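You operate a simulated robot arm through the tools that you are given. There is no shell and no other tool.

The job below is to be done with a simulated robot arm. You get a single attempt, and the scene is never put back.

TASK
Clamp mould plate P3, brush the crumbs off it, then free it and lay it in the blue tray.
Fine: green brush, back in its pot; brush only while it is clamped. Set down upright: green brush. What is to be rubbed or washed off counts as gone when no trace of it is left.
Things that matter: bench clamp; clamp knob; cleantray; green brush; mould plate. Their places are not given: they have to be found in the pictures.

It is judged by the outcome, as a careful person would: the job done as asked, and still so three seconds after it is handed in. It fails if anything else is knocked over, pushed out of place, dropped, spilled or broken.

THE ROBOT
A 6-joint arm with a three-finger gripper, fixed in place. Base frame: the origin is at the foot of the arm, x ahead of it, y to its left, z up; the work surface is at about z = 0.8. Readings come in m, rad, newtons and seconds.
Its first joint turns from -2.897 to 2.897 rad. Payload 4.89 kg.
The TCP is the grasp point between the finger pads, 0.03 m short of the fingertips. In the tool frame z runs along the fingers and y along their closing line. Largest opening 0.164 m; the body of the gripper starts 0.125 m behind the TCP.
Orientation is told as [roll, pitch, yaw] about the base's x, y, z axes, in that order, counted from this pose: with the fingers straight down and closing along the base's y, the tool's x points along the base's -x, its y along +y and its z along -z.

THE INTERFACE
- The arm moves only by the tool arm_command. Its argument "increments" is a list of rows, each a list of 7 numbers: the turn, a rotation vector about the tool's x, y, z in rad, then the shift along the tool's x, y, z in m, then the opening, from 0 (shut) to 1 (fully open). In form: [[wx, wy, wz, x, y, z, fingers], ...]. A call has 1 to 20 rows; each row shifts and turns the commanded pose from where the row before left it, along the tool's axes as they then stand. Each row takes 0.2 s and may step no farther than 0.05 m and 0.15 rad from the row before; otherwise, or with a gripper value out of range, the whole call is refused. Where a pose cannot be reached the arm comes as near as it can. A force on the tool above 90 N (or 10 N above the force at the start of the call, whichever is more), or a blocked arm, ends the call early, and 0.2 s more pass. Each finger travels about 0.108 m/s and halts on what it meets, pressing with about 34 N; the grip force reading is that of the motor and also rises with nothing between the fingers. The clock runs only during rows and for 0.2 s after the last one: add rows that do not move to give the fingers time. It gives the time, the measured TCP pose, the force on the tool (base axes), the opening and the grip force at its end, in the units of the frame above (readings bear some noise), with the torque about the TCP (base axes, N m) and any sound that the robot's microphone picked up, and new pictures: "views" is both (left out), scene, wrist or none.
- Cameras (640 x 400 px; columns grow to the right, rows downward): "scene" is fixed at [0.0651, 0.656, 1.6559]; the picture's right is [-0.52, -0.86, 0.00], its down [-0.54, 0.33, -0.78] and it looks along [0.66, -0.40, -0.63] (base axes); focal length 314 px, centre (320, 200). "wrist" rides on the gripper at [0.076, -0.002, -0.152] in the tool frame; the picture's right is [0.02, 1.00, 0.00], its down [-0.88, 0.02, -0.47] and it looks along [-0.47, 0.01, 0.88] (tool axes); focal length 247 px, centre (320, 200).
- raise_lower(by): slides the trunk up (or, below 0, down) by that many m; the arm rides with it, the base frame stays. It gives what a move gives, with no picture.
- locate(camera, pixels): for up to 12 pixels [column, row] of the newest picture of that camera ("zoom" is the newest enlarged one), the place [x, y, z] in the base frame of the surface seen there, good to about 0.003 m, but the place of the scene camera against the robot may be out by one fixed shift of up to 0.018 m in any direction. The clock stands still meanwhile.
- inspect(camera, box): a new picture of the part [left, top, right, bottom] of that camera's present view, enlarged. The clock stands still meanwhile.
- finish_job(): hands the job in; it is judged then, once.

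Unless the task says otherwise, let go and move clear before handing in.

The tools are called after "Request:" as a command line: name --pt "numbers of a row" for each row, then --argument value for the rest, lists and objects as JSON in quotes. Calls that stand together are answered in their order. arm_command: Moves the arm, as the interface text tells. Its arguments: {"type":"object","properties":{"increments":{"type":"array","items":{"type":"array","items":{"type":"number"}}},"views":{"type":"string","enum":["both","scene","wrist","none"]}},"required":["increments"]} The other tools are called the same way: raise_lower (by) slides the trunk up or down; locate (camera, pixels) gives the place of the surface under pixels of a picture; inspect (camera, box) takes an enlarged picture of a part of a camera's view; finish_job () hands the job in.

At the start:

```text
t: 0.0
tool_pos: [0.6464, 0.2474, 1.1768]
orientation: [0.0, 0.001, 0.0]
wrist_force: [-1.1, 0.1, -0.4]
wrist_torque: [-0.01, 0.01, -0.01]
grip_width: 0.1639
grip_force: 0.0
trunk travel left (down, up): [-0.15, 0.24]
```

scene: 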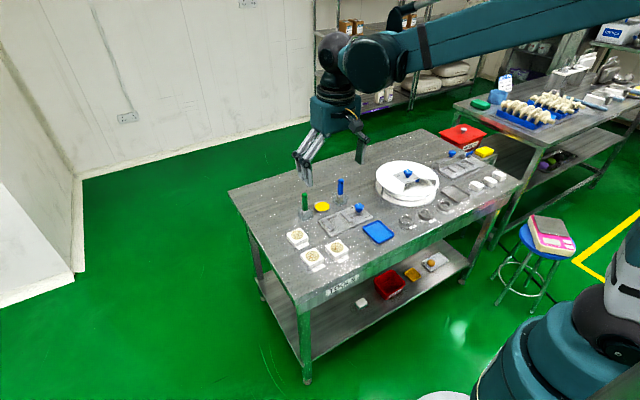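
wrist: 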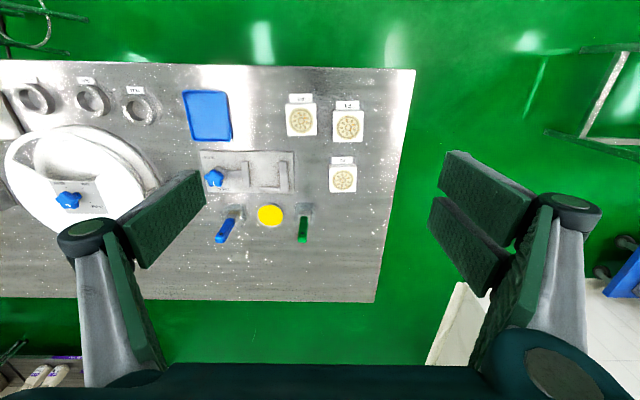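

The wrist picture shows the table with three plates near (300,118), (347,123), (343,178), a clamp near (250,172), the blue tray at (208,115), and brushes in pots at (222,230) and (303,228). I'll enlarge these to read the labels.

Request:
inspect --camera "wrist" --box '[270, 80, 400, 200]'

Request:
inspect --camera "wrist" --box '[180, 140, 330, 250]'

Request:
inspect --camera "scene" --box '[270, 170, 410, 280]'

Request:
inspect --camera "scene" --box '[370, 110, 530, 240]'

Request:
inspect --camera "wrist" --box '[0, 60, 240, 250]'

```text
3.33 times, centred on (335, 140) of wrist
```

zoom: 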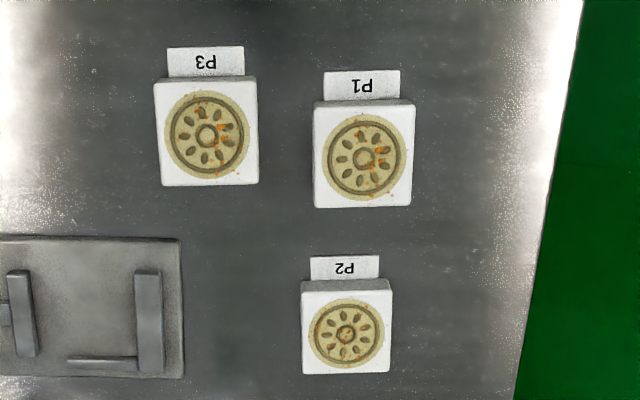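

```text
3.64 times, centred on (255, 195) of wrist
```

zoom: 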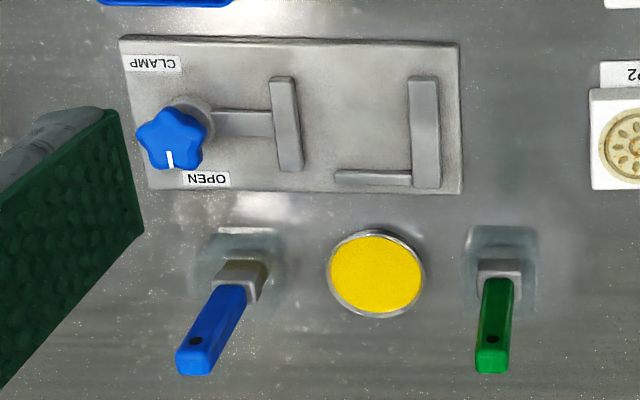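

```text
3.64 times, centred on (340, 225) of scene
```

zoom: 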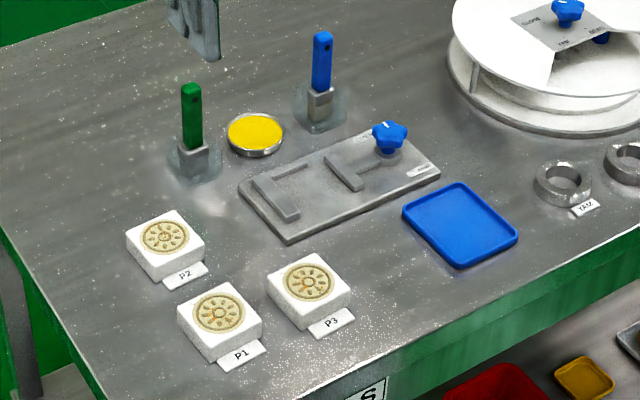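

```text
3.08 times, centred on (450, 175) of scene
```

zoom: 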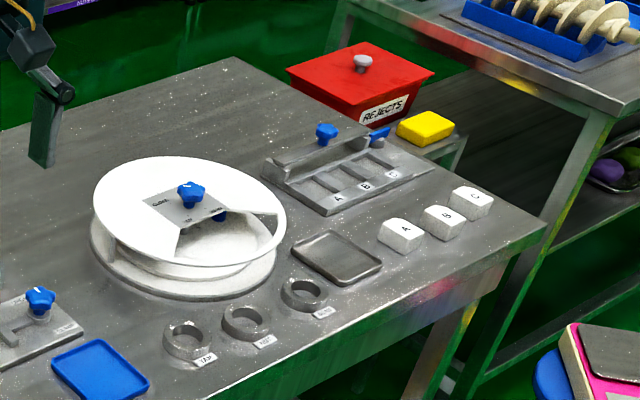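

```text
2.11 times, centred on (120, 155) of wrist
```

zoom: 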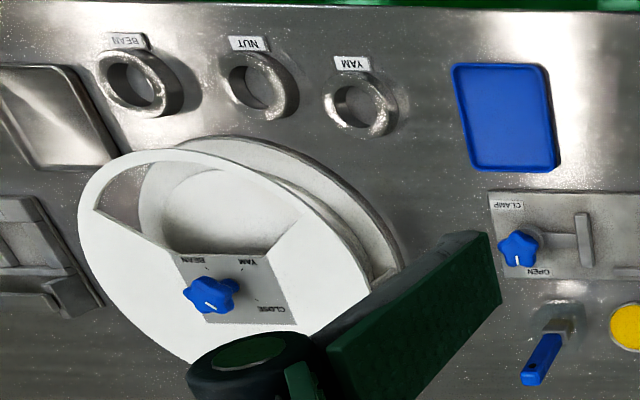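

P3 is the plate at wrist (301,118), its label on the robot side. I'll get the places of the plate, jaws, knob, brush and tray.

Request:
locate --camera "wrist" --pixels '[[302, 120], [287, 109], [315, 109], [316, 135], [288, 136], [301, 99], [347, 126], [343, 178], [208, 115], [190, 96], [228, 92], [230, 136]]'

Request:
locate --camera "wrist" --pixels '[[215, 178], [219, 182], [247, 174], [279, 176], [238, 172], [265, 189], [263, 160], [210, 160], [290, 152], [292, 191], [303, 219], [303, 238]]'

Request:
locate --camera "wrist" --pixels '[[303, 224], [293, 206], [311, 206], [290, 214], [314, 214], [302, 199], [269, 215], [227, 223], [260, 175], [301, 170], [236, 160], [343, 155]]'

```text
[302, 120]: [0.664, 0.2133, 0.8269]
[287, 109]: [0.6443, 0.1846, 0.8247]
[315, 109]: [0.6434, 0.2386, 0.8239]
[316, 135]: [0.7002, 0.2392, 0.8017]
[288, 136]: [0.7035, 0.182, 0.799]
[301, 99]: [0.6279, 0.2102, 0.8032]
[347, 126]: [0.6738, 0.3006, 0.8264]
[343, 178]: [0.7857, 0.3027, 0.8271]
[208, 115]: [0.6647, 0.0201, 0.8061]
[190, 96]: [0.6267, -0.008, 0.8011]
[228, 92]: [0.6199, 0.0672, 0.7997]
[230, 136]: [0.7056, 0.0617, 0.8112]
```

```text
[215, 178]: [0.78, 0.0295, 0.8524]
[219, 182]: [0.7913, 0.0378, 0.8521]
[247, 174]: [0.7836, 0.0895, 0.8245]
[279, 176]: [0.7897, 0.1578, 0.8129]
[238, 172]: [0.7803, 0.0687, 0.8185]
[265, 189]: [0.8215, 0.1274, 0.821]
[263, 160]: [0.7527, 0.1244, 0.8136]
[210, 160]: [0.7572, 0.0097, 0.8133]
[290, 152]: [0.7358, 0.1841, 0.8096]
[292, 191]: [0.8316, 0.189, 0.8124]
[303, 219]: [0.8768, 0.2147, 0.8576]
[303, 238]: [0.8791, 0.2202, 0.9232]
```

```text
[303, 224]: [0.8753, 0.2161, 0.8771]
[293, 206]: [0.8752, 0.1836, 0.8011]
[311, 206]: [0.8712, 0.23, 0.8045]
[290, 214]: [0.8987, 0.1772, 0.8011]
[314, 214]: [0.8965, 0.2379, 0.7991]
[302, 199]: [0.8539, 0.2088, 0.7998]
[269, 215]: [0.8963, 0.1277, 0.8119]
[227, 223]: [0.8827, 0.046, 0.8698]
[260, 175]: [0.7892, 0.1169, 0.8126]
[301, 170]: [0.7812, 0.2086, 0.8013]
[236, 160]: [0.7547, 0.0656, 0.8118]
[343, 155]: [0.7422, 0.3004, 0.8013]
```

P3 is near (0.67, 0.212), the clamp gap near y 0.093–0.157 at x≈0.79, and the knob near (0.78, 0.03). I'll go down over the clamp area for a closer look.

Request:
arm_command --pt "0 0 0 -0.01 -0.03 0.045 1" --pt "0 0 0 -0.01 -0.03 0.045 1" --pt "0 0 0 -0.01 -0.03 0.0 1" --pt "0 0 0 0 -0.03 0 1" --pt "0 0 0 0 0 0 1" --views "wrist"

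```text
refused: row 1 steps farther than a row can; nothing moved
```

Request:
arm_command --pt "0 0 0 -0.01 -0.03 0.035 1" --pt "0 0 0 -0.01 -0.03 0.035 1" --pt "0 0 0 -0.01 -0.03 0.02 1" --pt "0 0 0 0 -0.03 0 1" --pt "0 0 0 0 0 0 1" --views "wrist"

```text
t: 1.2
tool_pos: [0.6776, 0.1259, 1.0873]
orientation: [-0.001, 0.001, 0.0]
wrist_force: [1.4, 0.4, 0.2]
wrist_torque: [0.0, 0.05, 0.01]
grip_width: 0.1638
grip_force: 0.0
trunk travel left (down, up): [-0.15, 0.24]
```

wrist: 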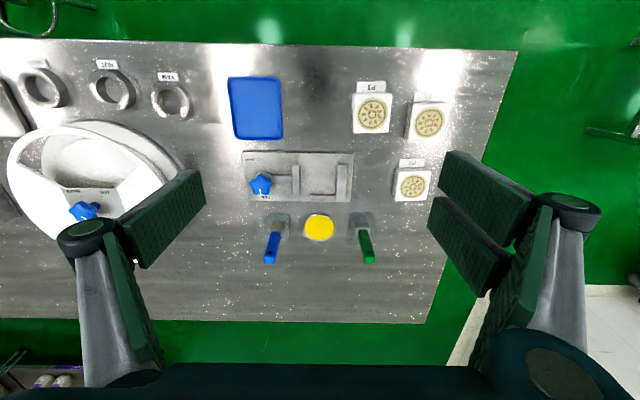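

The view is clear with the clamp at (297,175); I'll go lower for a sharper look at jaws and knob.

Request:
arm_command --pt "0 0 0 0 0 0.04 1" --pt "0 0 0 0 0 0.04 1" --pt "0 0 0 0 0 0 1" --views "wrist"

Request:
inspect --camera "wrist" --box '[210, 130, 370, 230]'

Request:
inspect --camera "wrist" --box '[330, 60, 490, 160]'

```text
t: 2.0
tool_pos: [0.6769, 0.1294, 1.0065]
orientation: [-0.001, 0.0, 0.002]
wrist_force: [0.7, 0.6, -0.5]
wrist_torque: [-0.03, 0.02, -0.03]
grip_width: 0.1638
grip_force: 0.1
trunk travel left (down, up): [-0.15, 0.24]
```

wrist: 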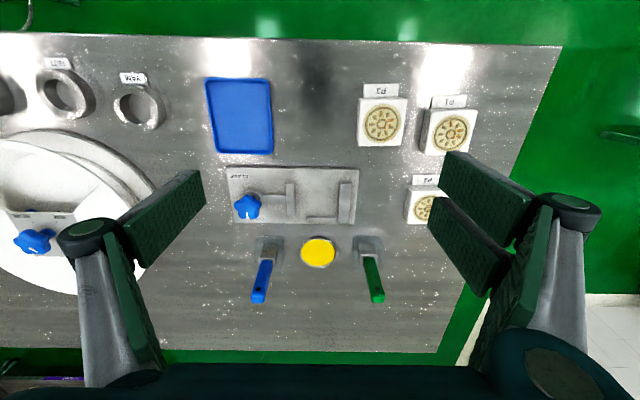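

```text
4.00 times, centred on (290, 180) of wrist
```

zoom: 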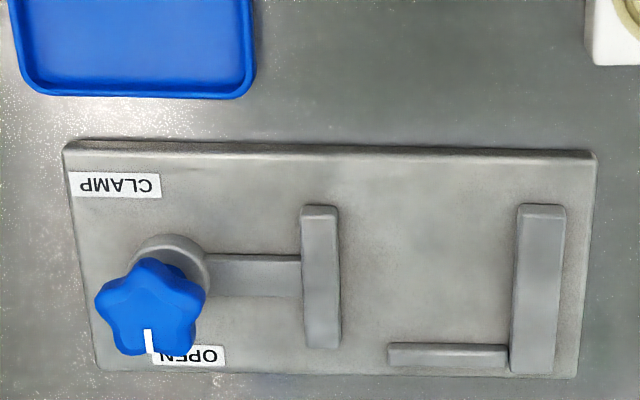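

```text
4.00 times, centred on (410, 110) of wrist
```

zoom: 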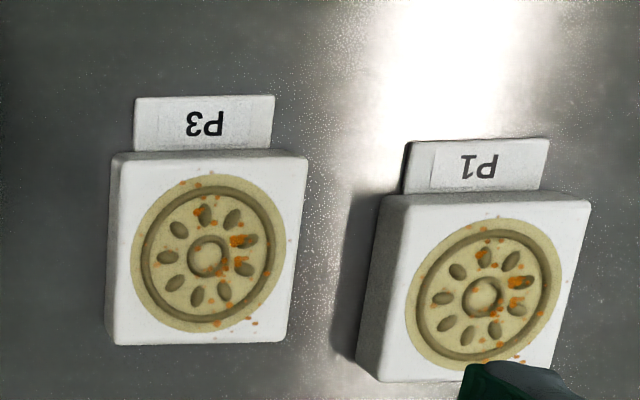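

P3's top face shows orange crumbs; now I'll get accurate places from the closer picture.

Request:
locate --camera "zoom" --pixels '[[124, 165], [300, 163], [280, 335], [118, 338], [210, 255], [205, 160], [112, 250], [290, 250], [200, 339], [205, 125], [60, 250], [330, 250]]'

Request:
inspect --camera "wrist" --box '[210, 130, 370, 230]'

Request:
locate --camera "zoom" --pixels '[[150, 305], [148, 345], [305, 220], [335, 340], [335, 215], [307, 340], [520, 220], [512, 360], [560, 215], [395, 355], [395, 345], [430, 250]]'

Request:
locate --camera "zoom" --pixels '[[68, 155], [595, 165], [575, 370], [105, 362], [170, 248], [255, 275], [205, 262], [325, 280], [540, 290], [450, 355], [24, 40], [240, 80]]'

```text
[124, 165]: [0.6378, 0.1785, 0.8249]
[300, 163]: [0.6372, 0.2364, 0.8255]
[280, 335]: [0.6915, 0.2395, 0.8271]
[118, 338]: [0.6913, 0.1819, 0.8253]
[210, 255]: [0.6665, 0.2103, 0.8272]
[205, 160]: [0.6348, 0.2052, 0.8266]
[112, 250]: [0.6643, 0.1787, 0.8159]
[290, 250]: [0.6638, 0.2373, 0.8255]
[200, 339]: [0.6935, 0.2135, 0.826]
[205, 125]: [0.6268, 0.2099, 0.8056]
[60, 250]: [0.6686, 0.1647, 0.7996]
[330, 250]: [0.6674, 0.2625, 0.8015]
```

```text
4.00 times, centred on (290, 180) of wrist
```

zoom: 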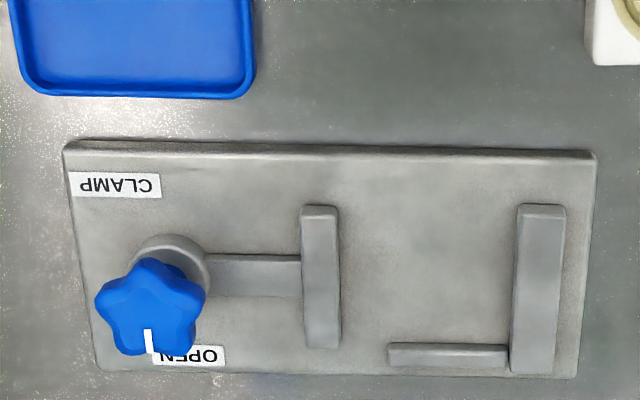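

```text
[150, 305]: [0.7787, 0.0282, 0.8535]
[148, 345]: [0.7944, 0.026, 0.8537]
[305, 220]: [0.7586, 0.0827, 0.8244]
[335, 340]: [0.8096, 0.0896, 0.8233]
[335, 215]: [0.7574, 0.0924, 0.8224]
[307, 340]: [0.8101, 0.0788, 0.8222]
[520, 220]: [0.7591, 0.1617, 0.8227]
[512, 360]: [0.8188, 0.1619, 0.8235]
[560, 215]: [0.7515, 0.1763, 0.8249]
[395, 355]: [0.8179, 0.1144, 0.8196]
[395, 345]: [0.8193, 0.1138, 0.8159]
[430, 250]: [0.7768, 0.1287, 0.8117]
```

```text
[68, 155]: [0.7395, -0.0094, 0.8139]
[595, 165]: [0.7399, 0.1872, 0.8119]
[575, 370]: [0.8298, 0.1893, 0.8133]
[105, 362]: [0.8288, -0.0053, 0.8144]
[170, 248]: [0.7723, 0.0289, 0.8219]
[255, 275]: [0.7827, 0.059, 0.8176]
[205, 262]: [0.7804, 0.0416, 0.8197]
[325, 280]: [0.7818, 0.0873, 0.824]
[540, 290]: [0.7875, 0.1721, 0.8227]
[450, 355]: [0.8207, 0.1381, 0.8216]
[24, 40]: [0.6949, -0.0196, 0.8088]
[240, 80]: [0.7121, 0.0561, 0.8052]
```

P3 spans about x 0.636–0.693, y 0.180–0.239, its top at 0.826; the jaw gap is y≈0.092–0.161 with jaw tops at 0.823. I'll close partway and move above P3.

Request:
arm_command --pt "0 0 0 0.005 0.04 0 0.55" --pt "0 0 0 0.006 0.042 0 0.55" --pt "0 0 0 0 0 0.045 0.55" --pt "0 0 0 0 0 0.045 0.55" --pt "0 0 0 0 0 0 0.55" --views "both"

Request:
inspect --camera "wrist" --box '[200, 40, 440, 190]'

```text
t: 3.2
tool_pos: [0.6675, 0.2105, 0.9157]
orientation: [0.001, 0.0, -0.001]
wrist_force: [0.1, -0.3, 0.9]
wrist_torque: [-0.02, 0.01, 0.0]
grip_width: 0.0898
grip_force: 0.0
trunk travel left (down, up): [-0.15, 0.24]
```

scene: 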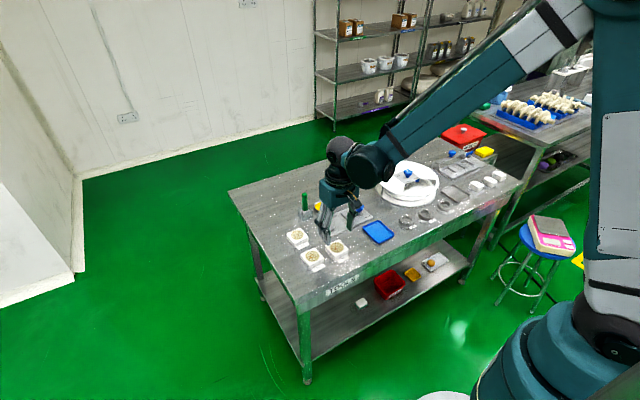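
wrist: 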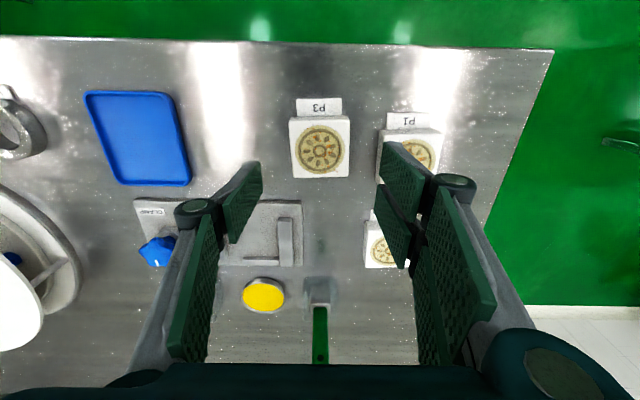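

```text
2.67 times, centred on (320, 115) of wrist
```

zoom: 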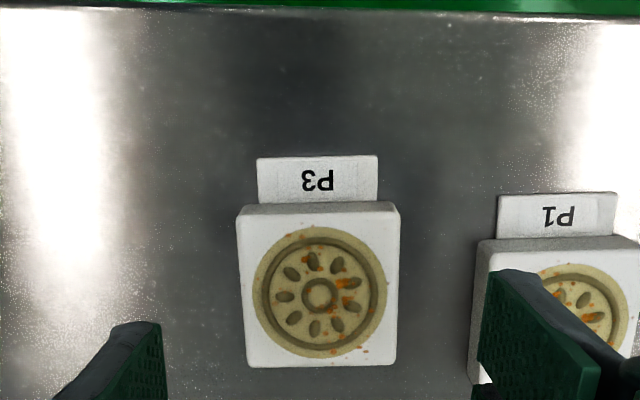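

The plate is centred at wrist (320,148) between the fingers; I'll re-locate its edges from here.

Request:
locate --camera "zoom" --pixels '[[243, 212], [394, 210], [392, 362], [250, 362], [320, 215], [320, 360], [246, 290], [394, 290], [490, 290], [482, 330]]'

Request:
locate --camera "wrist" --pixels '[[130, 130], [90, 97], [168, 97], [187, 182], [112, 180], [180, 140], [87, 95], [172, 93], [190, 186], [108, 184]]'

```text
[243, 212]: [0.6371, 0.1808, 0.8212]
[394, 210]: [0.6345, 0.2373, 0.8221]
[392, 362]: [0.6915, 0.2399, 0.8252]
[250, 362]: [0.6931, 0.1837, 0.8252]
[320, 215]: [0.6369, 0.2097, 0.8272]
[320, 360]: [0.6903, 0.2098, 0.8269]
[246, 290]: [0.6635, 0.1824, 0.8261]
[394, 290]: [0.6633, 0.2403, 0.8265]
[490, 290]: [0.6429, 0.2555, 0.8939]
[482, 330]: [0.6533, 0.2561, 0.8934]
```

```text
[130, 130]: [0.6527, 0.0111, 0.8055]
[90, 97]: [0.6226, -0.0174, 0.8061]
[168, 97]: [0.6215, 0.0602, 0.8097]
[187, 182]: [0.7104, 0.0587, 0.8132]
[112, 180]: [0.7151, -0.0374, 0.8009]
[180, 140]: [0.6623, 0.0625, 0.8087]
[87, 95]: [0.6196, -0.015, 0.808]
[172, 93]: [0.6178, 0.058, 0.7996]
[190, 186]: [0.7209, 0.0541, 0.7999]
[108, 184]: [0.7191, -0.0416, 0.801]
```

The plate centre is (0.664, 0.2105). I'll descend to grip only its top 12 mm and close.

Request:
arm_command --pt "0 0 0 0.0025 0 0.035 0.55" --pt "0 0 0 0 0 0.0355 0.55" --pt "0 0 0 0 0 0 0.55" --pt "0 0 0 0 0 0 0.3" --pt "0 0 0 0 0 0 0.1" --pt "0 0 0 0 0 0 0.1" --views "both"

```text
t: 4.6
tool_pos: [0.6631, 0.2101, 0.8469]
orientation: [0.0, 0.0, 0.001]
wrist_force: [-0.5, -0.4, -0.2]
wrist_torque: [-0.01, 0.0, -0.02]
grip_width: 0.0593
grip_force: 34.2
trunk travel left (down, up): [-0.15, 0.24]
```

scene: 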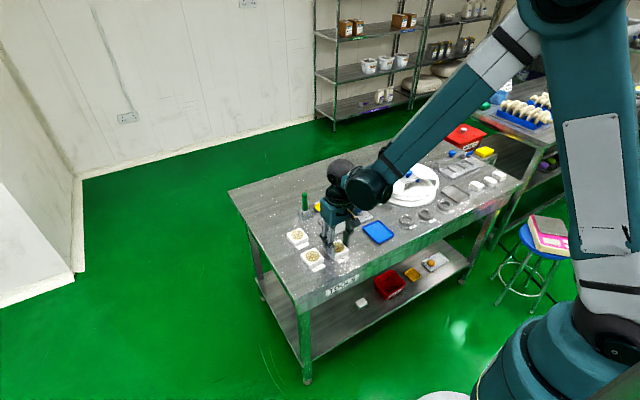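
wrist: 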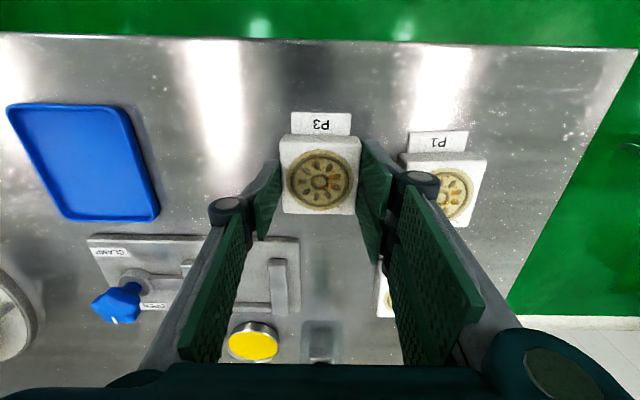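

The grip holds at 0.0593 m with 34 N. I'll lift slightly and check.

Request:
arm_command --pt "0 0 0 0 0 -0.025 0.1" --pt "0 0 0 0 0 -0.025 0.1" --pt "0 0 0 0 0 0 0.1" --views "both"

Request:
inspect --camera "scene" --box '[280, 180, 400, 280]'

```text
t: 5.4
tool_pos: [0.6636, 0.2089, 0.8959]
orientation: [-0.001, -0.001, -0.001]
wrist_force: [0.2, -0.8, -1.6]
wrist_torque: [0.02, 0.01, 0.0]
grip_width: 0.0594
grip_force: 33.9
trunk travel left (down, up): [-0.15, 0.24]
```

scene: 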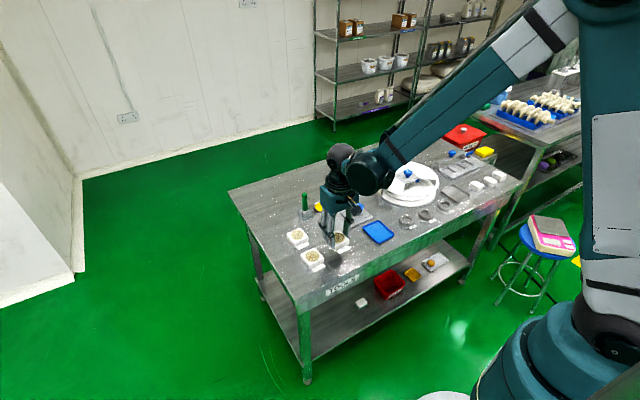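
wrist: 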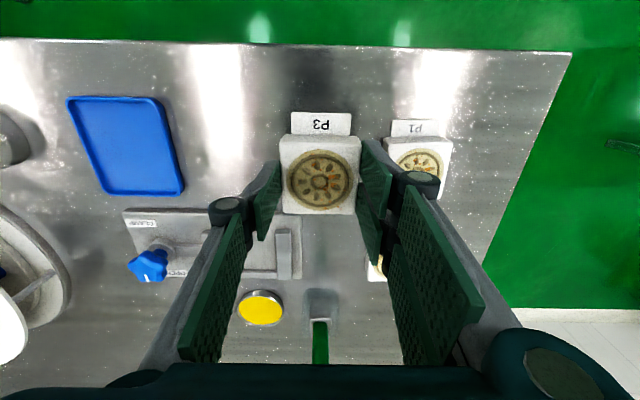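

```text
4.00 times, centred on (340, 230) of scene
```

zoom: 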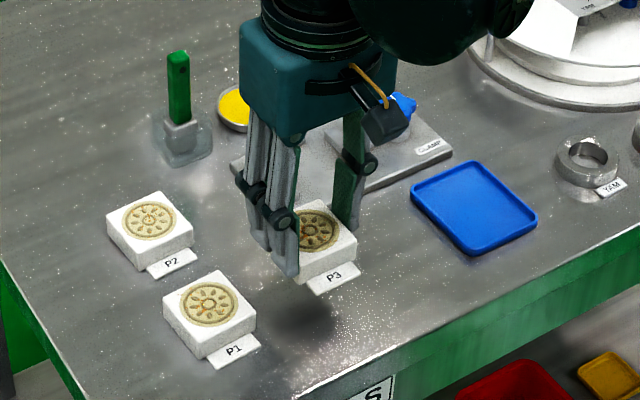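

The label flap is attached to the plate on its robot side, and the plate came up cleanly. I'll carry it above the clamp gap.

Request:
arm_command --pt "0 0 0 -0.02 -0.02 -0.02 0.1" --pt "0 0 0 -0.03 -0.02 0 0.1" --pt "0 0 0 -0.03 -0.02 0 0.1" --pt "0 0 0 -0.03 -0.02 0 0.1" --pt "0 0 0 -0.0105 -0.0025 0 0.1" --pt "0 0 0 0 0 0 0.1" --views "both"

Request:
inspect --camera "wrist" --box '[200, 100, 440, 250]'

Request:
inspect --camera "scene" --box '[280, 180, 400, 255]'

```text
t: 6.8
tool_pos: [0.7852, 0.1267, 0.9168]
orientation: [0.0, 0.0, -0.002]
wrist_force: [0.3, 0.2, -2.2]
wrist_torque: [-0.01, 0.1, 0.02]
grip_width: 0.0595
grip_force: 33.2
trunk travel left (down, up): [-0.15, 0.24]
```

scene: 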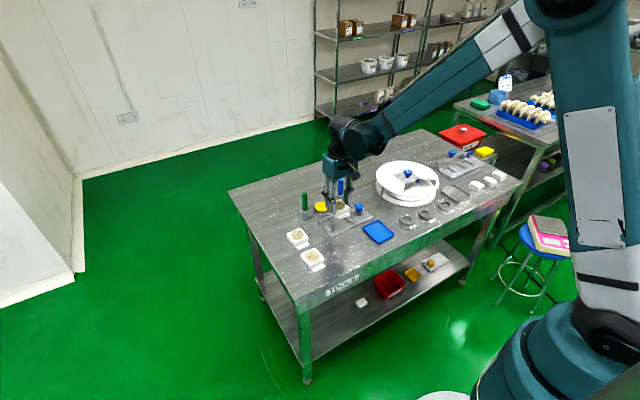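
wrist: 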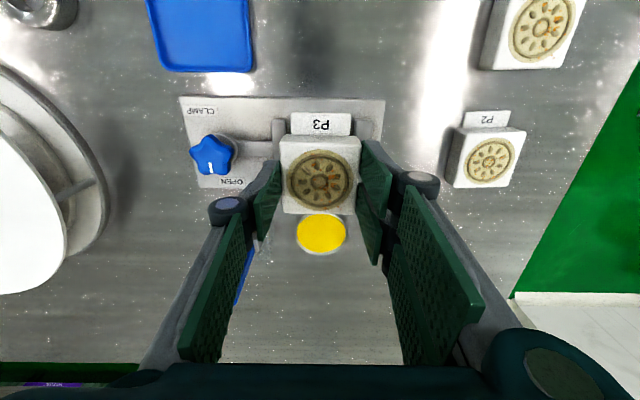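

```text
2.67 times, centred on (320, 175) of wrist
```

zoom: 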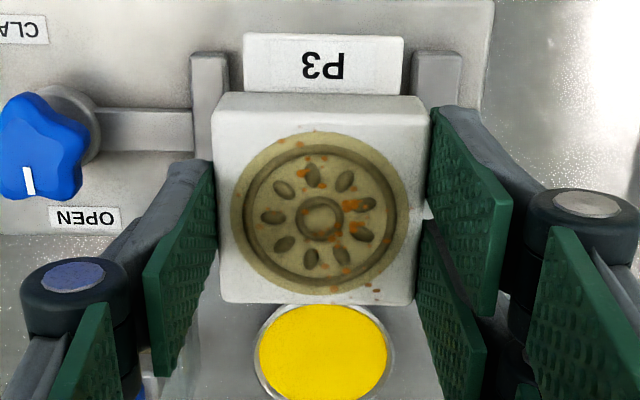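

```text
5.33 times, centred on (340, 218) of scene
```

zoom: 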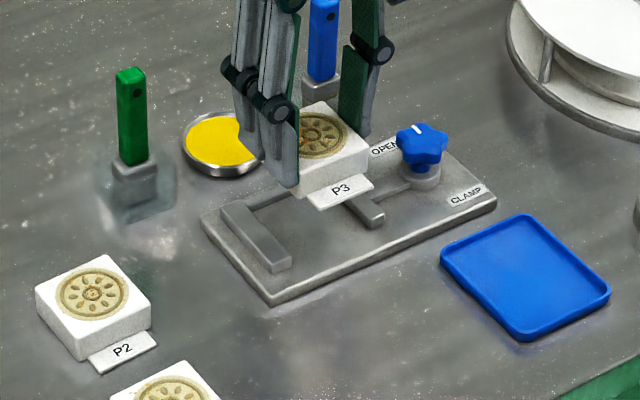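

The plate hangs over the gap with jaw ends visible at wrist (278,125) and (364,125). I'll check the jaw faces from here.

Request:
locate --camera "wrist" --pixels '[[273.5, 121], [278, 121], [283.5, 121], [355, 121], [360, 121], [371, 121], [283, 128], [356, 128], [212, 160], [211, 168], [298, 123], [320, 123]]'

Request:
locate --camera "zoom" --pixels '[[222, 205], [290, 265], [272, 270], [235, 198], [275, 188], [265, 205], [375, 208], [350, 208], [383, 213], [125, 75], [115, 75], [145, 75]]'

```text
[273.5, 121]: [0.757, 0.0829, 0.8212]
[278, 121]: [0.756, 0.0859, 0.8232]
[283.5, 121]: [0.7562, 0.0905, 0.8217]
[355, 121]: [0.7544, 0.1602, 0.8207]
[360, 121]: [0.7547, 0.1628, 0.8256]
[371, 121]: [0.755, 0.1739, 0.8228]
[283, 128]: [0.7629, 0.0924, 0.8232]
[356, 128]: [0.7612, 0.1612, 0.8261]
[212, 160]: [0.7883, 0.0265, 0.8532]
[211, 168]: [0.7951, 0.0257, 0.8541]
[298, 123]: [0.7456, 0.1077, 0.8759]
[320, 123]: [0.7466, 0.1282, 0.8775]
```

```text
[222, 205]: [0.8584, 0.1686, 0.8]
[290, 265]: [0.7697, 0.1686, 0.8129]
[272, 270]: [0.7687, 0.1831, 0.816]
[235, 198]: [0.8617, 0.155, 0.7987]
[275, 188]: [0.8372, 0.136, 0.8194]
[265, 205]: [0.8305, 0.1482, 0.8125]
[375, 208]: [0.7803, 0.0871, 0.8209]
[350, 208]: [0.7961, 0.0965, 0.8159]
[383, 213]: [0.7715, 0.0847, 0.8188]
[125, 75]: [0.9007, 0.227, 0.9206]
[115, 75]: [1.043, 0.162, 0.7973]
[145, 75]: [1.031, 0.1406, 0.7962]
```

The gap is y 0.092–0.1605, centred on the plate. I'll lower to just above the clamp bed.

Request:
arm_command --pt "0 0 0 0 0 0.03 0.1" --pt "0 0 0 0 0 0.02 0.1" --pt "0 0 0 0 0 0.003 0.1" --pt "0 0 0 0 0 0 0.1" --views "both"

Request:
inspect --camera "wrist" --box '[200, 100, 440, 250]'

Request:
inspect --camera "scene" --box '[280, 180, 400, 255]'

```text
t: 7.8
tool_pos: [0.7853, 0.1276, 0.864]
orientation: [0.001, 0.0, 0.0]
wrist_force: [0.3, 0.3, -1.4]
wrist_torque: [-0.01, 0.02, 0.01]
grip_width: 0.0592
grip_force: 34.0
trunk travel left (down, up): [-0.15, 0.24]
```

scene: 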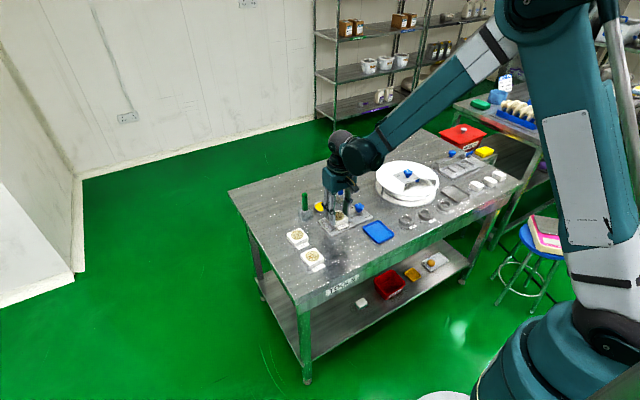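
wrist: 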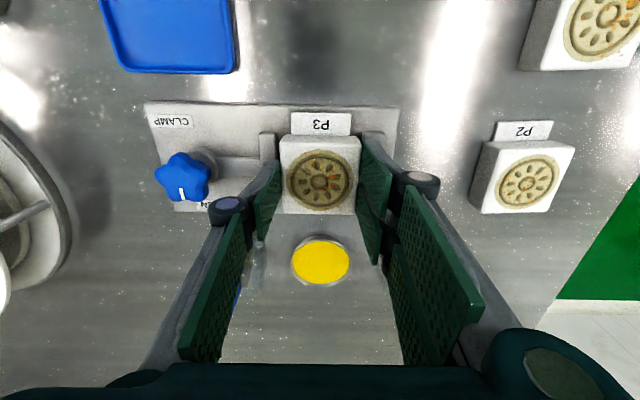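

```text
2.67 times, centred on (320, 175) of wrist
```

zoom: 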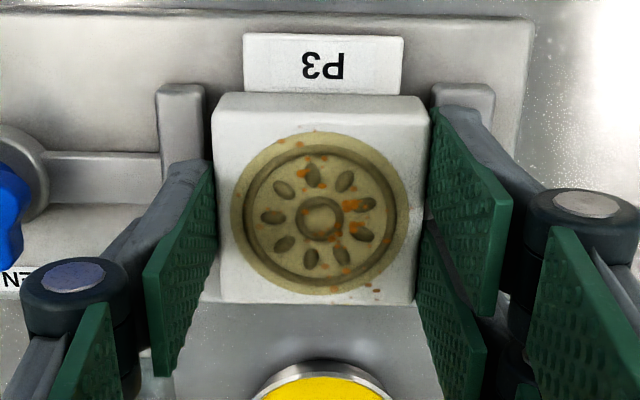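

```text
5.33 times, centred on (340, 218) of scene
```

zoom: 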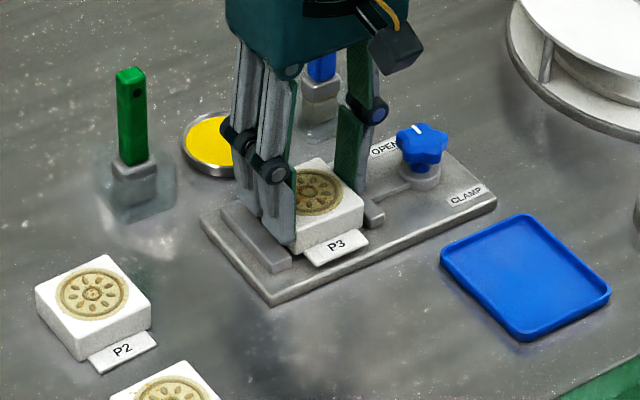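

The plate sits squarely between the jaws, a few mm above the bed. I'll lower to contact in small steps.

Request:
arm_command --pt "0 0 0 0 0 0.002 0.1" --pt "0 0 0 0 0 0.0015 0.1" --pt "0 0 0 0 0 0.001 0.1" --pt "0 0 0 0 0 0 0.1" --views "none"

```text
t: 8.8
tool_pos: [0.7858, 0.127, 0.8596]
orientation: [0.002, -0.001, 0.0]
wrist_force: [-0.2, -0.1, -1.5]
wrist_torque: [0.03, 0.0, 0.01]
grip_width: 0.0591
grip_force: 34.8
trunk travel left (down, up): [-0.15, 0.24]
```

Request:
arm_command --pt "0 0 0 0 0 0.001 0.1" --pt "0 0 0 0 0 0 0.1" --views "none"

```text
t: 9.4
tool_pos: [0.7843, 0.1262, 0.8579]
orientation: [0.0, 0.001, 0.001]
wrist_force: [0.2, -0.5, -0.3]
wrist_torque: [-0.01, -0.03, 0.0]
grip_width: 0.0594
grip_force: 34.4
trunk travel left (down, up): [-0.15, 0.24]
```

Request:
arm_command --pt "0 0 0 0 0 0.001 0.1" --pt "0 0 0 0 0 0 0.1" --views "none"

```text
t: 10.0
tool_pos: [0.7852, 0.1272, 0.8578]
orientation: [0.002, 0.0, -0.001]
wrist_force: [6.0, 0.2, 19.9]
wrist_torque: [-0.01, 0.46, -0.02]
grip_width: 0.0593
grip_force: 33.8
trunk travel left (down, up): [-0.15, 0.24]
```

Contact with the bed shows (20 N up). I'll ease off 1 mm and release, then rise.

Request:
arm_command --pt "0 0 0 0 0 -0.001 0.1" --pt "0 0 0 0 0 0 0.4" --pt "0 0 0 0 0 0 0.5" --pt "0 0 0 0 0 0 0.5" --pt "0 0 0 0 0 -0.03 0.5" --pt "0 0 0 0 0 -0.04 0.5" --pt "0 0 0 0 0 0 0.5" --views "both"

Request:
inspect --camera "wrist" --box '[160, 80, 400, 230]'

```text
t: 11.6
tool_pos: [0.7855, 0.1269, 0.9278]
orientation: [-0.001, -0.001, 0.001]
wrist_force: [0.4, 0.6, -0.2]
wrist_torque: [-0.01, -0.03, -0.02]
grip_width: 0.082
grip_force: 0.1
trunk travel left (down, up): [-0.15, 0.24]
```

scene: 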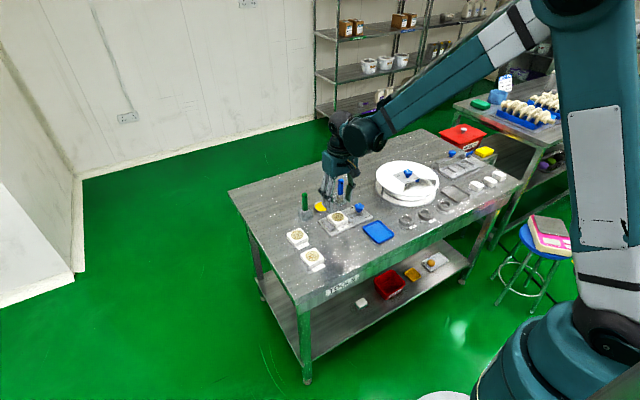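
wrist: 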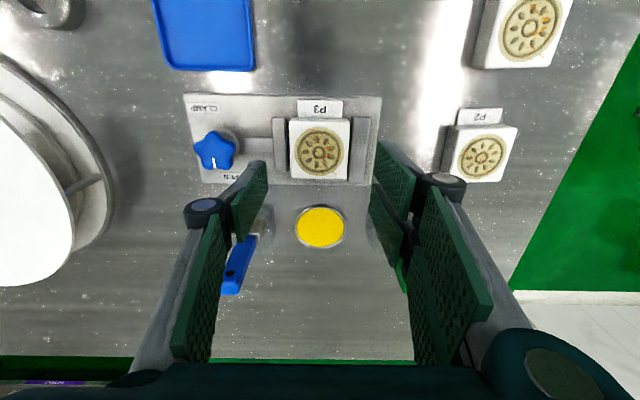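

```text
2.67 times, centred on (280, 155) of wrist
```

zoom: 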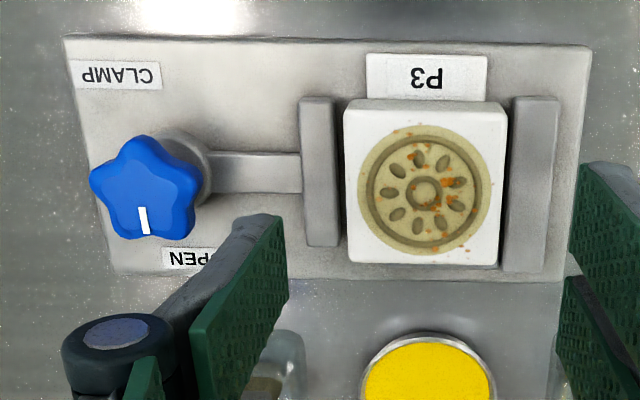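

P3 lies in the clamp gap. Now the knob: I'll locate its star tips and centre.

Request:
locate --camera "zoom" --pixels '[[145, 145], [97, 182], [190, 182], [118, 228], [182, 230], [144, 190], [143, 212], [143, 230], [180, 145], [205, 175], [188, 140], [145, 200]]'

Request:
inspect --camera "scene" --box '[330, 190, 390, 230]'

```text
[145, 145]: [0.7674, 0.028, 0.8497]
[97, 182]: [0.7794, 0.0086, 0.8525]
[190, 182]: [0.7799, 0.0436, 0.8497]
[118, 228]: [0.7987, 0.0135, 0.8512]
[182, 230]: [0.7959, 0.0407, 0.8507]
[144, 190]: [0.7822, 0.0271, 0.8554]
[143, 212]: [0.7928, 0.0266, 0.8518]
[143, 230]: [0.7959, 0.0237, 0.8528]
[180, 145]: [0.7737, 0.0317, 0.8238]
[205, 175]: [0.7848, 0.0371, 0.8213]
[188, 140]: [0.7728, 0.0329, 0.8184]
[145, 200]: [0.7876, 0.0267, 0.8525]
```

```text
10.00 times, centred on (360, 210) of scene
```

zoom: 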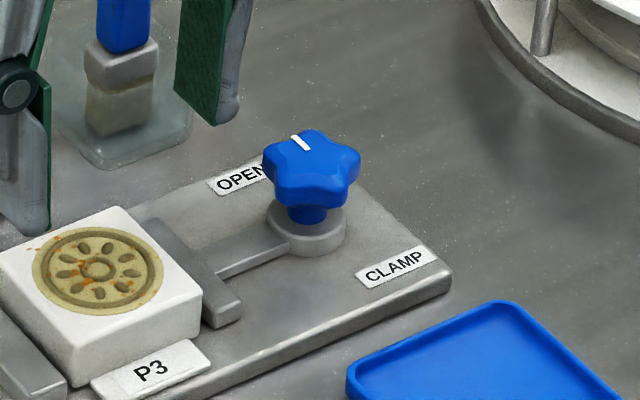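

The star's centre is about (0.7843, 0.027), with tips at 180°, ±108°, ±36°. I'll measure the gripper knuckles' reach and blue brush height so turning clears it.

Request:
locate --camera "wrist" --pixels '[[190, 213], [205, 204], [463, 185], [443, 178], [170, 290], [485, 230], [232, 275], [225, 290], [240, 245], [255, 235], [252, 215], [265, 225]]'

Request:
inspect --camera "wrist" --box '[200, 190, 300, 310]'

```text
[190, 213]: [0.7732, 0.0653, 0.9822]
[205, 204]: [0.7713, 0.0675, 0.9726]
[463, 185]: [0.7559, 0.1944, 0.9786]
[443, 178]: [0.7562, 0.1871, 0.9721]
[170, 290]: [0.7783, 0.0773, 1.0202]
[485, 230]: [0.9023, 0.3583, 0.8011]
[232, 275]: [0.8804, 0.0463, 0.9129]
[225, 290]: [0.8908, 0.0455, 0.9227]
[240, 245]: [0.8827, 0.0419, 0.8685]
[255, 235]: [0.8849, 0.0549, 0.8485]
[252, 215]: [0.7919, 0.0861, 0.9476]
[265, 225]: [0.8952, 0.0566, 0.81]
```

```text
3.33 times, centred on (250, 250) of wrist
```

zoom: 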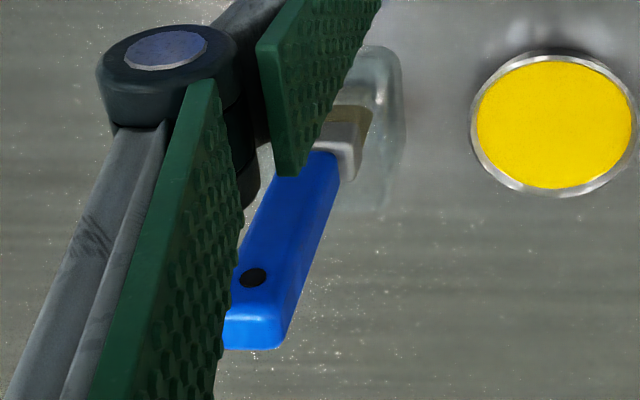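

Knuckles stay within about 0.045 m of the axis when closed on the knob, while the blue brush stands 0.09 m away, so turning is safe. I'll go above the knob and pre-rotate +54°.

Request:
arm_command --pt "0 0 0 0 -0.04 0 0.45" --pt "0 0 0 0 -0.04 0 0.45" --pt "0 0 0 0.0007 -0.0199 0 0.45" --pt "0 0 -0.1346 0 0 0 0.45" --pt "0 0 -0.1346 0 0 0 0.45" --pt "0 0 -0.1346 0 0 0 0.45" --pt "0 0 -0.1346 0 0 0 0.45" --pt "0 0 -0.1346 0 0 0 0.45" --pt "0 0 -0.1346 0 0 0 0.45" --pt "0 0 -0.1346 0 0 0 0.45" --pt "0 0 0 0 0 0 0.45" --views "both"

Request:
inspect --camera "wrist" --box '[220, 80, 420, 205]'

```text
t: 14.0
tool_pos: [0.784, 0.0258, 0.9278]
orientation: [0.0, 0.0, 0.944]
wrist_force: [-0.5, 0.1, -0.9]
wrist_torque: [-0.03, 0.0, -0.02]
grip_width: 0.0743
grip_force: 0.0
trunk travel left (down, up): [-0.15, 0.24]
```

scene: 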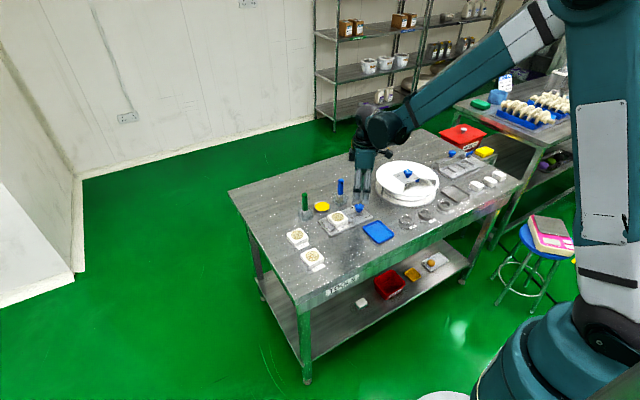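
wrist: 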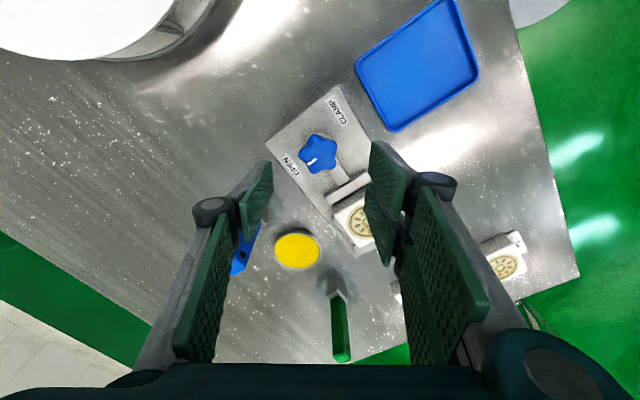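

```text
3.20 times, centred on (320, 142) of wrist
```

zoom: 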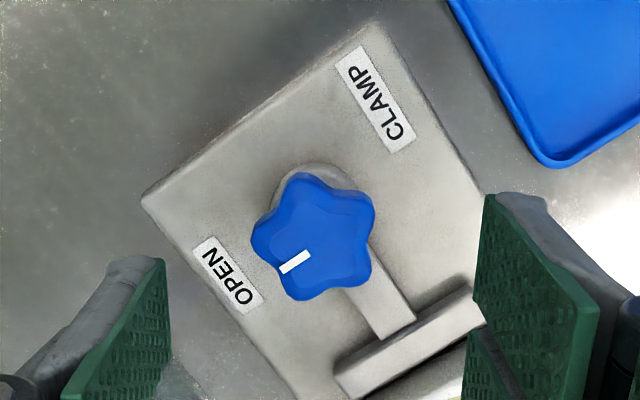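

The star now shows one tip to the left pad and two tips to the right, a keyed grip. I'll verify its centre against the tool.

Request:
locate --camera "zoom" --pixels '[[262, 236], [300, 185], [362, 212], [355, 275], [305, 290], [312, 240], [285, 270], [305, 256]]'

```text
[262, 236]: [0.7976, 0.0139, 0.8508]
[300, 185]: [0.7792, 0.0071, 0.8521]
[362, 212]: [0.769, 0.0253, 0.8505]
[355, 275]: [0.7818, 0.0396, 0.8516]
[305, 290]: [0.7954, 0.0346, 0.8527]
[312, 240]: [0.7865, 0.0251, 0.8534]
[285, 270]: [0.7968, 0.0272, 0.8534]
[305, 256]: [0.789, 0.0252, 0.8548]
```

Centre ≈ (0.7845, 0.0255), matching the tool. I'll descend and close on the knob.

Request:
arm_command --pt "0 0 0 0 0 0.035 0.45" --pt "0 0 0 0 0 0.031 0.45" --pt "0 0 0 0 0 0 0.45" --pt "0 0 0 0 0 0 0.3" --pt "0 0 0 0 0 0 0.1" --pt "0 0 0 0 0 0 0.1" --pt "0 0 0 0 0 0 0.1" --views "both"

Request:
inspect --camera "wrist" --box '[220, 80, 420, 205]'

```text
t: 15.6
tool_pos: [0.7846, 0.024, 0.8621]
orientation: [0.001, -0.001, 0.942]
wrist_force: [8.2, -9.0, 4.4]
wrist_torque: [-0.46, -0.14, -0.02]
grip_width: 0.0357
grip_force: 45.0
trunk travel left (down, up): [-0.15, 0.24]
```

scene: 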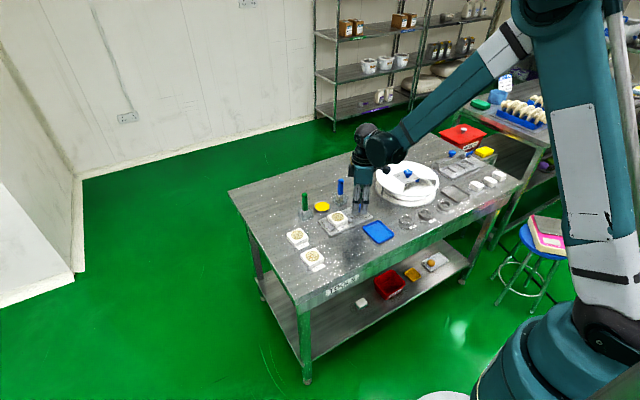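
wrist: 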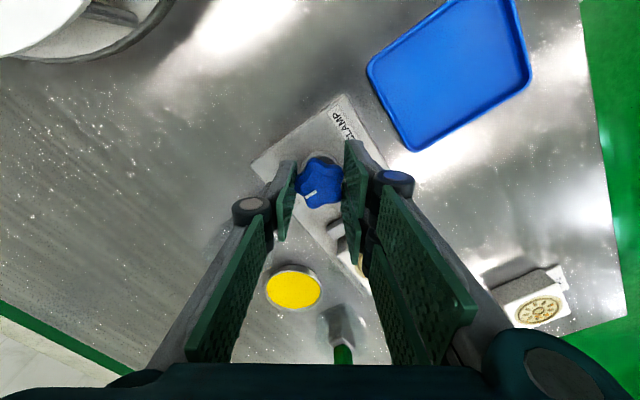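

```text
3.20 times, centred on (320, 142) of wrist
```

zoom: 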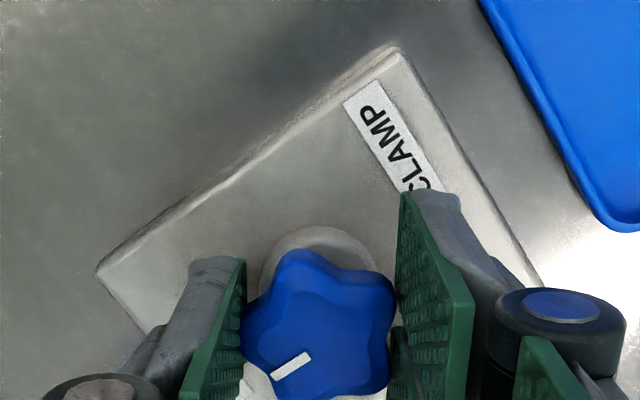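

The knob is gripped (0.0357 m). I'll try a small clockwise turn and watch the torque.

Request:
arm_command --pt "0 0 0 0 -0.001 0 0.1" --pt "0 0 0.1 0 0 0 0.1" --pt "0 0 0.1 0 0 0 0.1" --pt "0 0 0.1 0 0 0 0.1" --pt "0 0 0.1 0 0 0 0.1" --pt "0 0 0 0 0 0 0.1" --views "wrist"

Request:
inspect --camera "wrist" --box '[220, 120, 420, 245]'

```text
t: 17.0
tool_pos: [0.7844, 0.0245, 0.8628]
orientation: [0.0, -0.001, 0.54]
wrist_force: [-15.9, -12.2, -19.5]
wrist_torque: [-0.42, 0.48, 0.03]
grip_width: 0.0358
grip_force: 44.6
trunk travel left (down, up): [-0.15, 0.24]
```

wrist: 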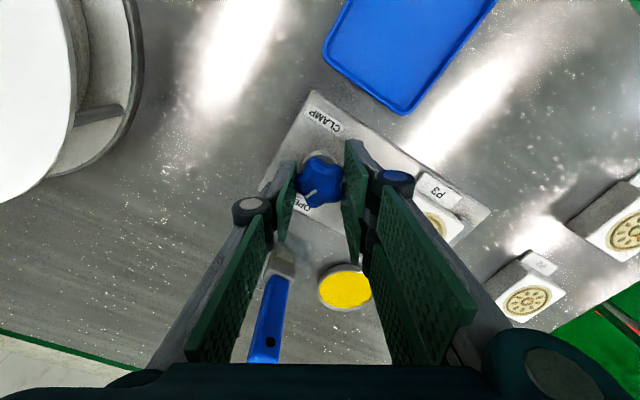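

```text
3.20 times, centred on (320, 182) of wrist
```

zoom: 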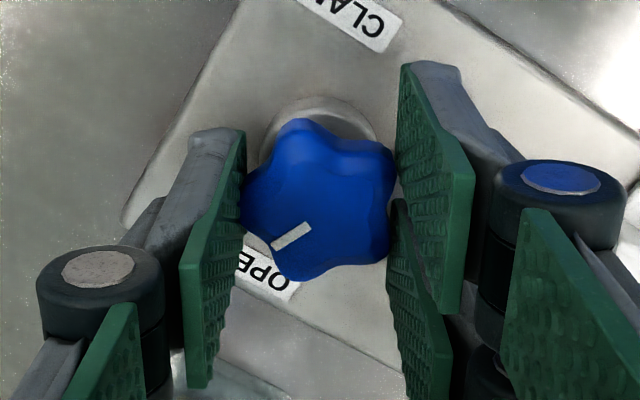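

The knob follows clockwise with low torque. I'll ease the side force and keep turning.

Request:
arm_command --pt "0 0 0.1 0.001 0 0.0007 0.1" --pt "0 0 0.1 0 0 0 0.1" --pt "0 0 0.1 0 0 0 0.1" --pt "0 0 0.1 0 0 0 0.1" --pt "0 0 0.1 0 0 0 0.1" --pt "0 0 0.1 0 0 0 0.1" --pt "0 0 0 0 0 0 0.1" --views "wrist"

Request:
inspect --camera "wrist" --box '[220, 120, 420, 245]'

```text
t: 18.6
tool_pos: [0.7839, 0.0248, 0.8619]
orientation: [0.003, -0.002, -0.056]
wrist_force: [17.8, 7.5, 22.8]
wrist_torque: [0.21, -0.51, 0.0]
grip_width: 0.0358
grip_force: 45.0
trunk travel left (down, up): [-0.15, 0.24]
```

wrist: 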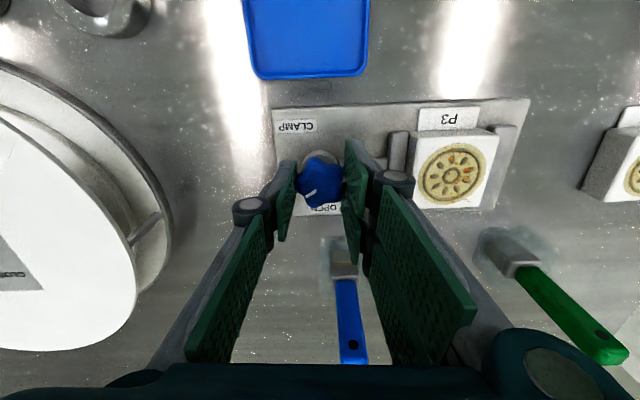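

```text
3.20 times, centred on (320, 182) of wrist
```

zoom: 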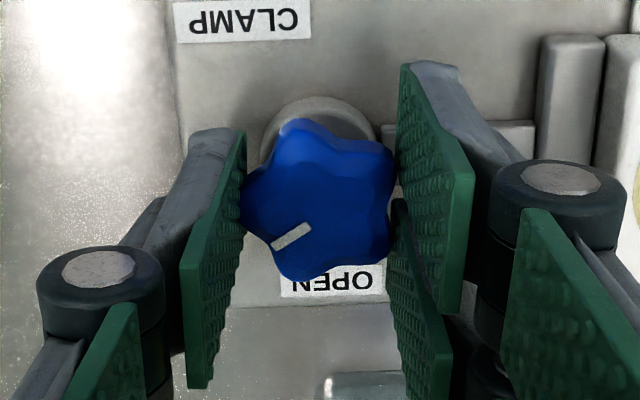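

The jaw has advanced toward the plate, so clockwise is right. I'll continue, easing side forces.

Request:
arm_command --pt "0 0 0.1 -0.001 0.0003 -0.0007 0.1" --pt "0 0 0.1 0 0 0 0.1" --pt "0 0 0.1 0 0 0 0.1" --pt "0 0 0.1 0 0 0 0.1" --pt "0 0 0.1 0 0 0 0.1" --pt "0 0 0 0 0 0 0.1" --views "wrist"

Request:
inspect --camera "wrist" --box '[220, 80, 480, 245]'

```text
t: 20.0
tool_pos: [0.7836, 0.0259, 0.8628]
orientation: [-0.001, -0.001, -0.558]
wrist_force: [-0.7, 7.5, 4.0]
wrist_torque: [0.33, 0.23, -0.02]
grip_width: 0.0355
grip_force: 45.4
trunk travel left (down, up): [-0.15, 0.24]
```

wrist: 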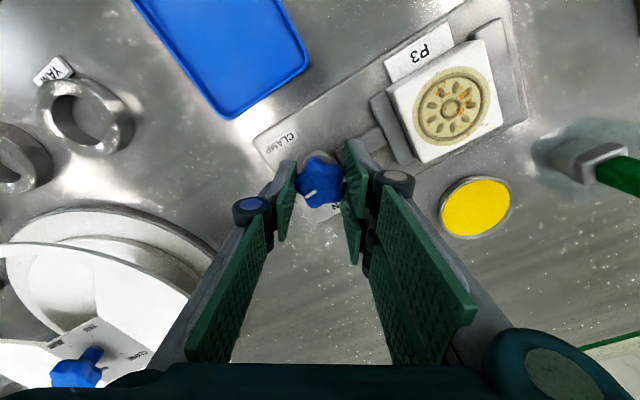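

```text
2.42 times, centred on (350, 162) of wrist
```

zoom: 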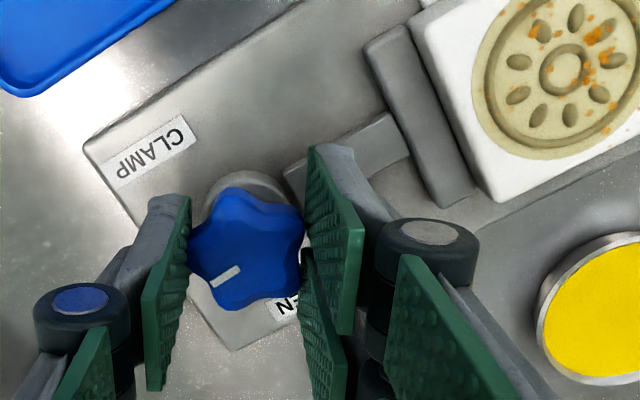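

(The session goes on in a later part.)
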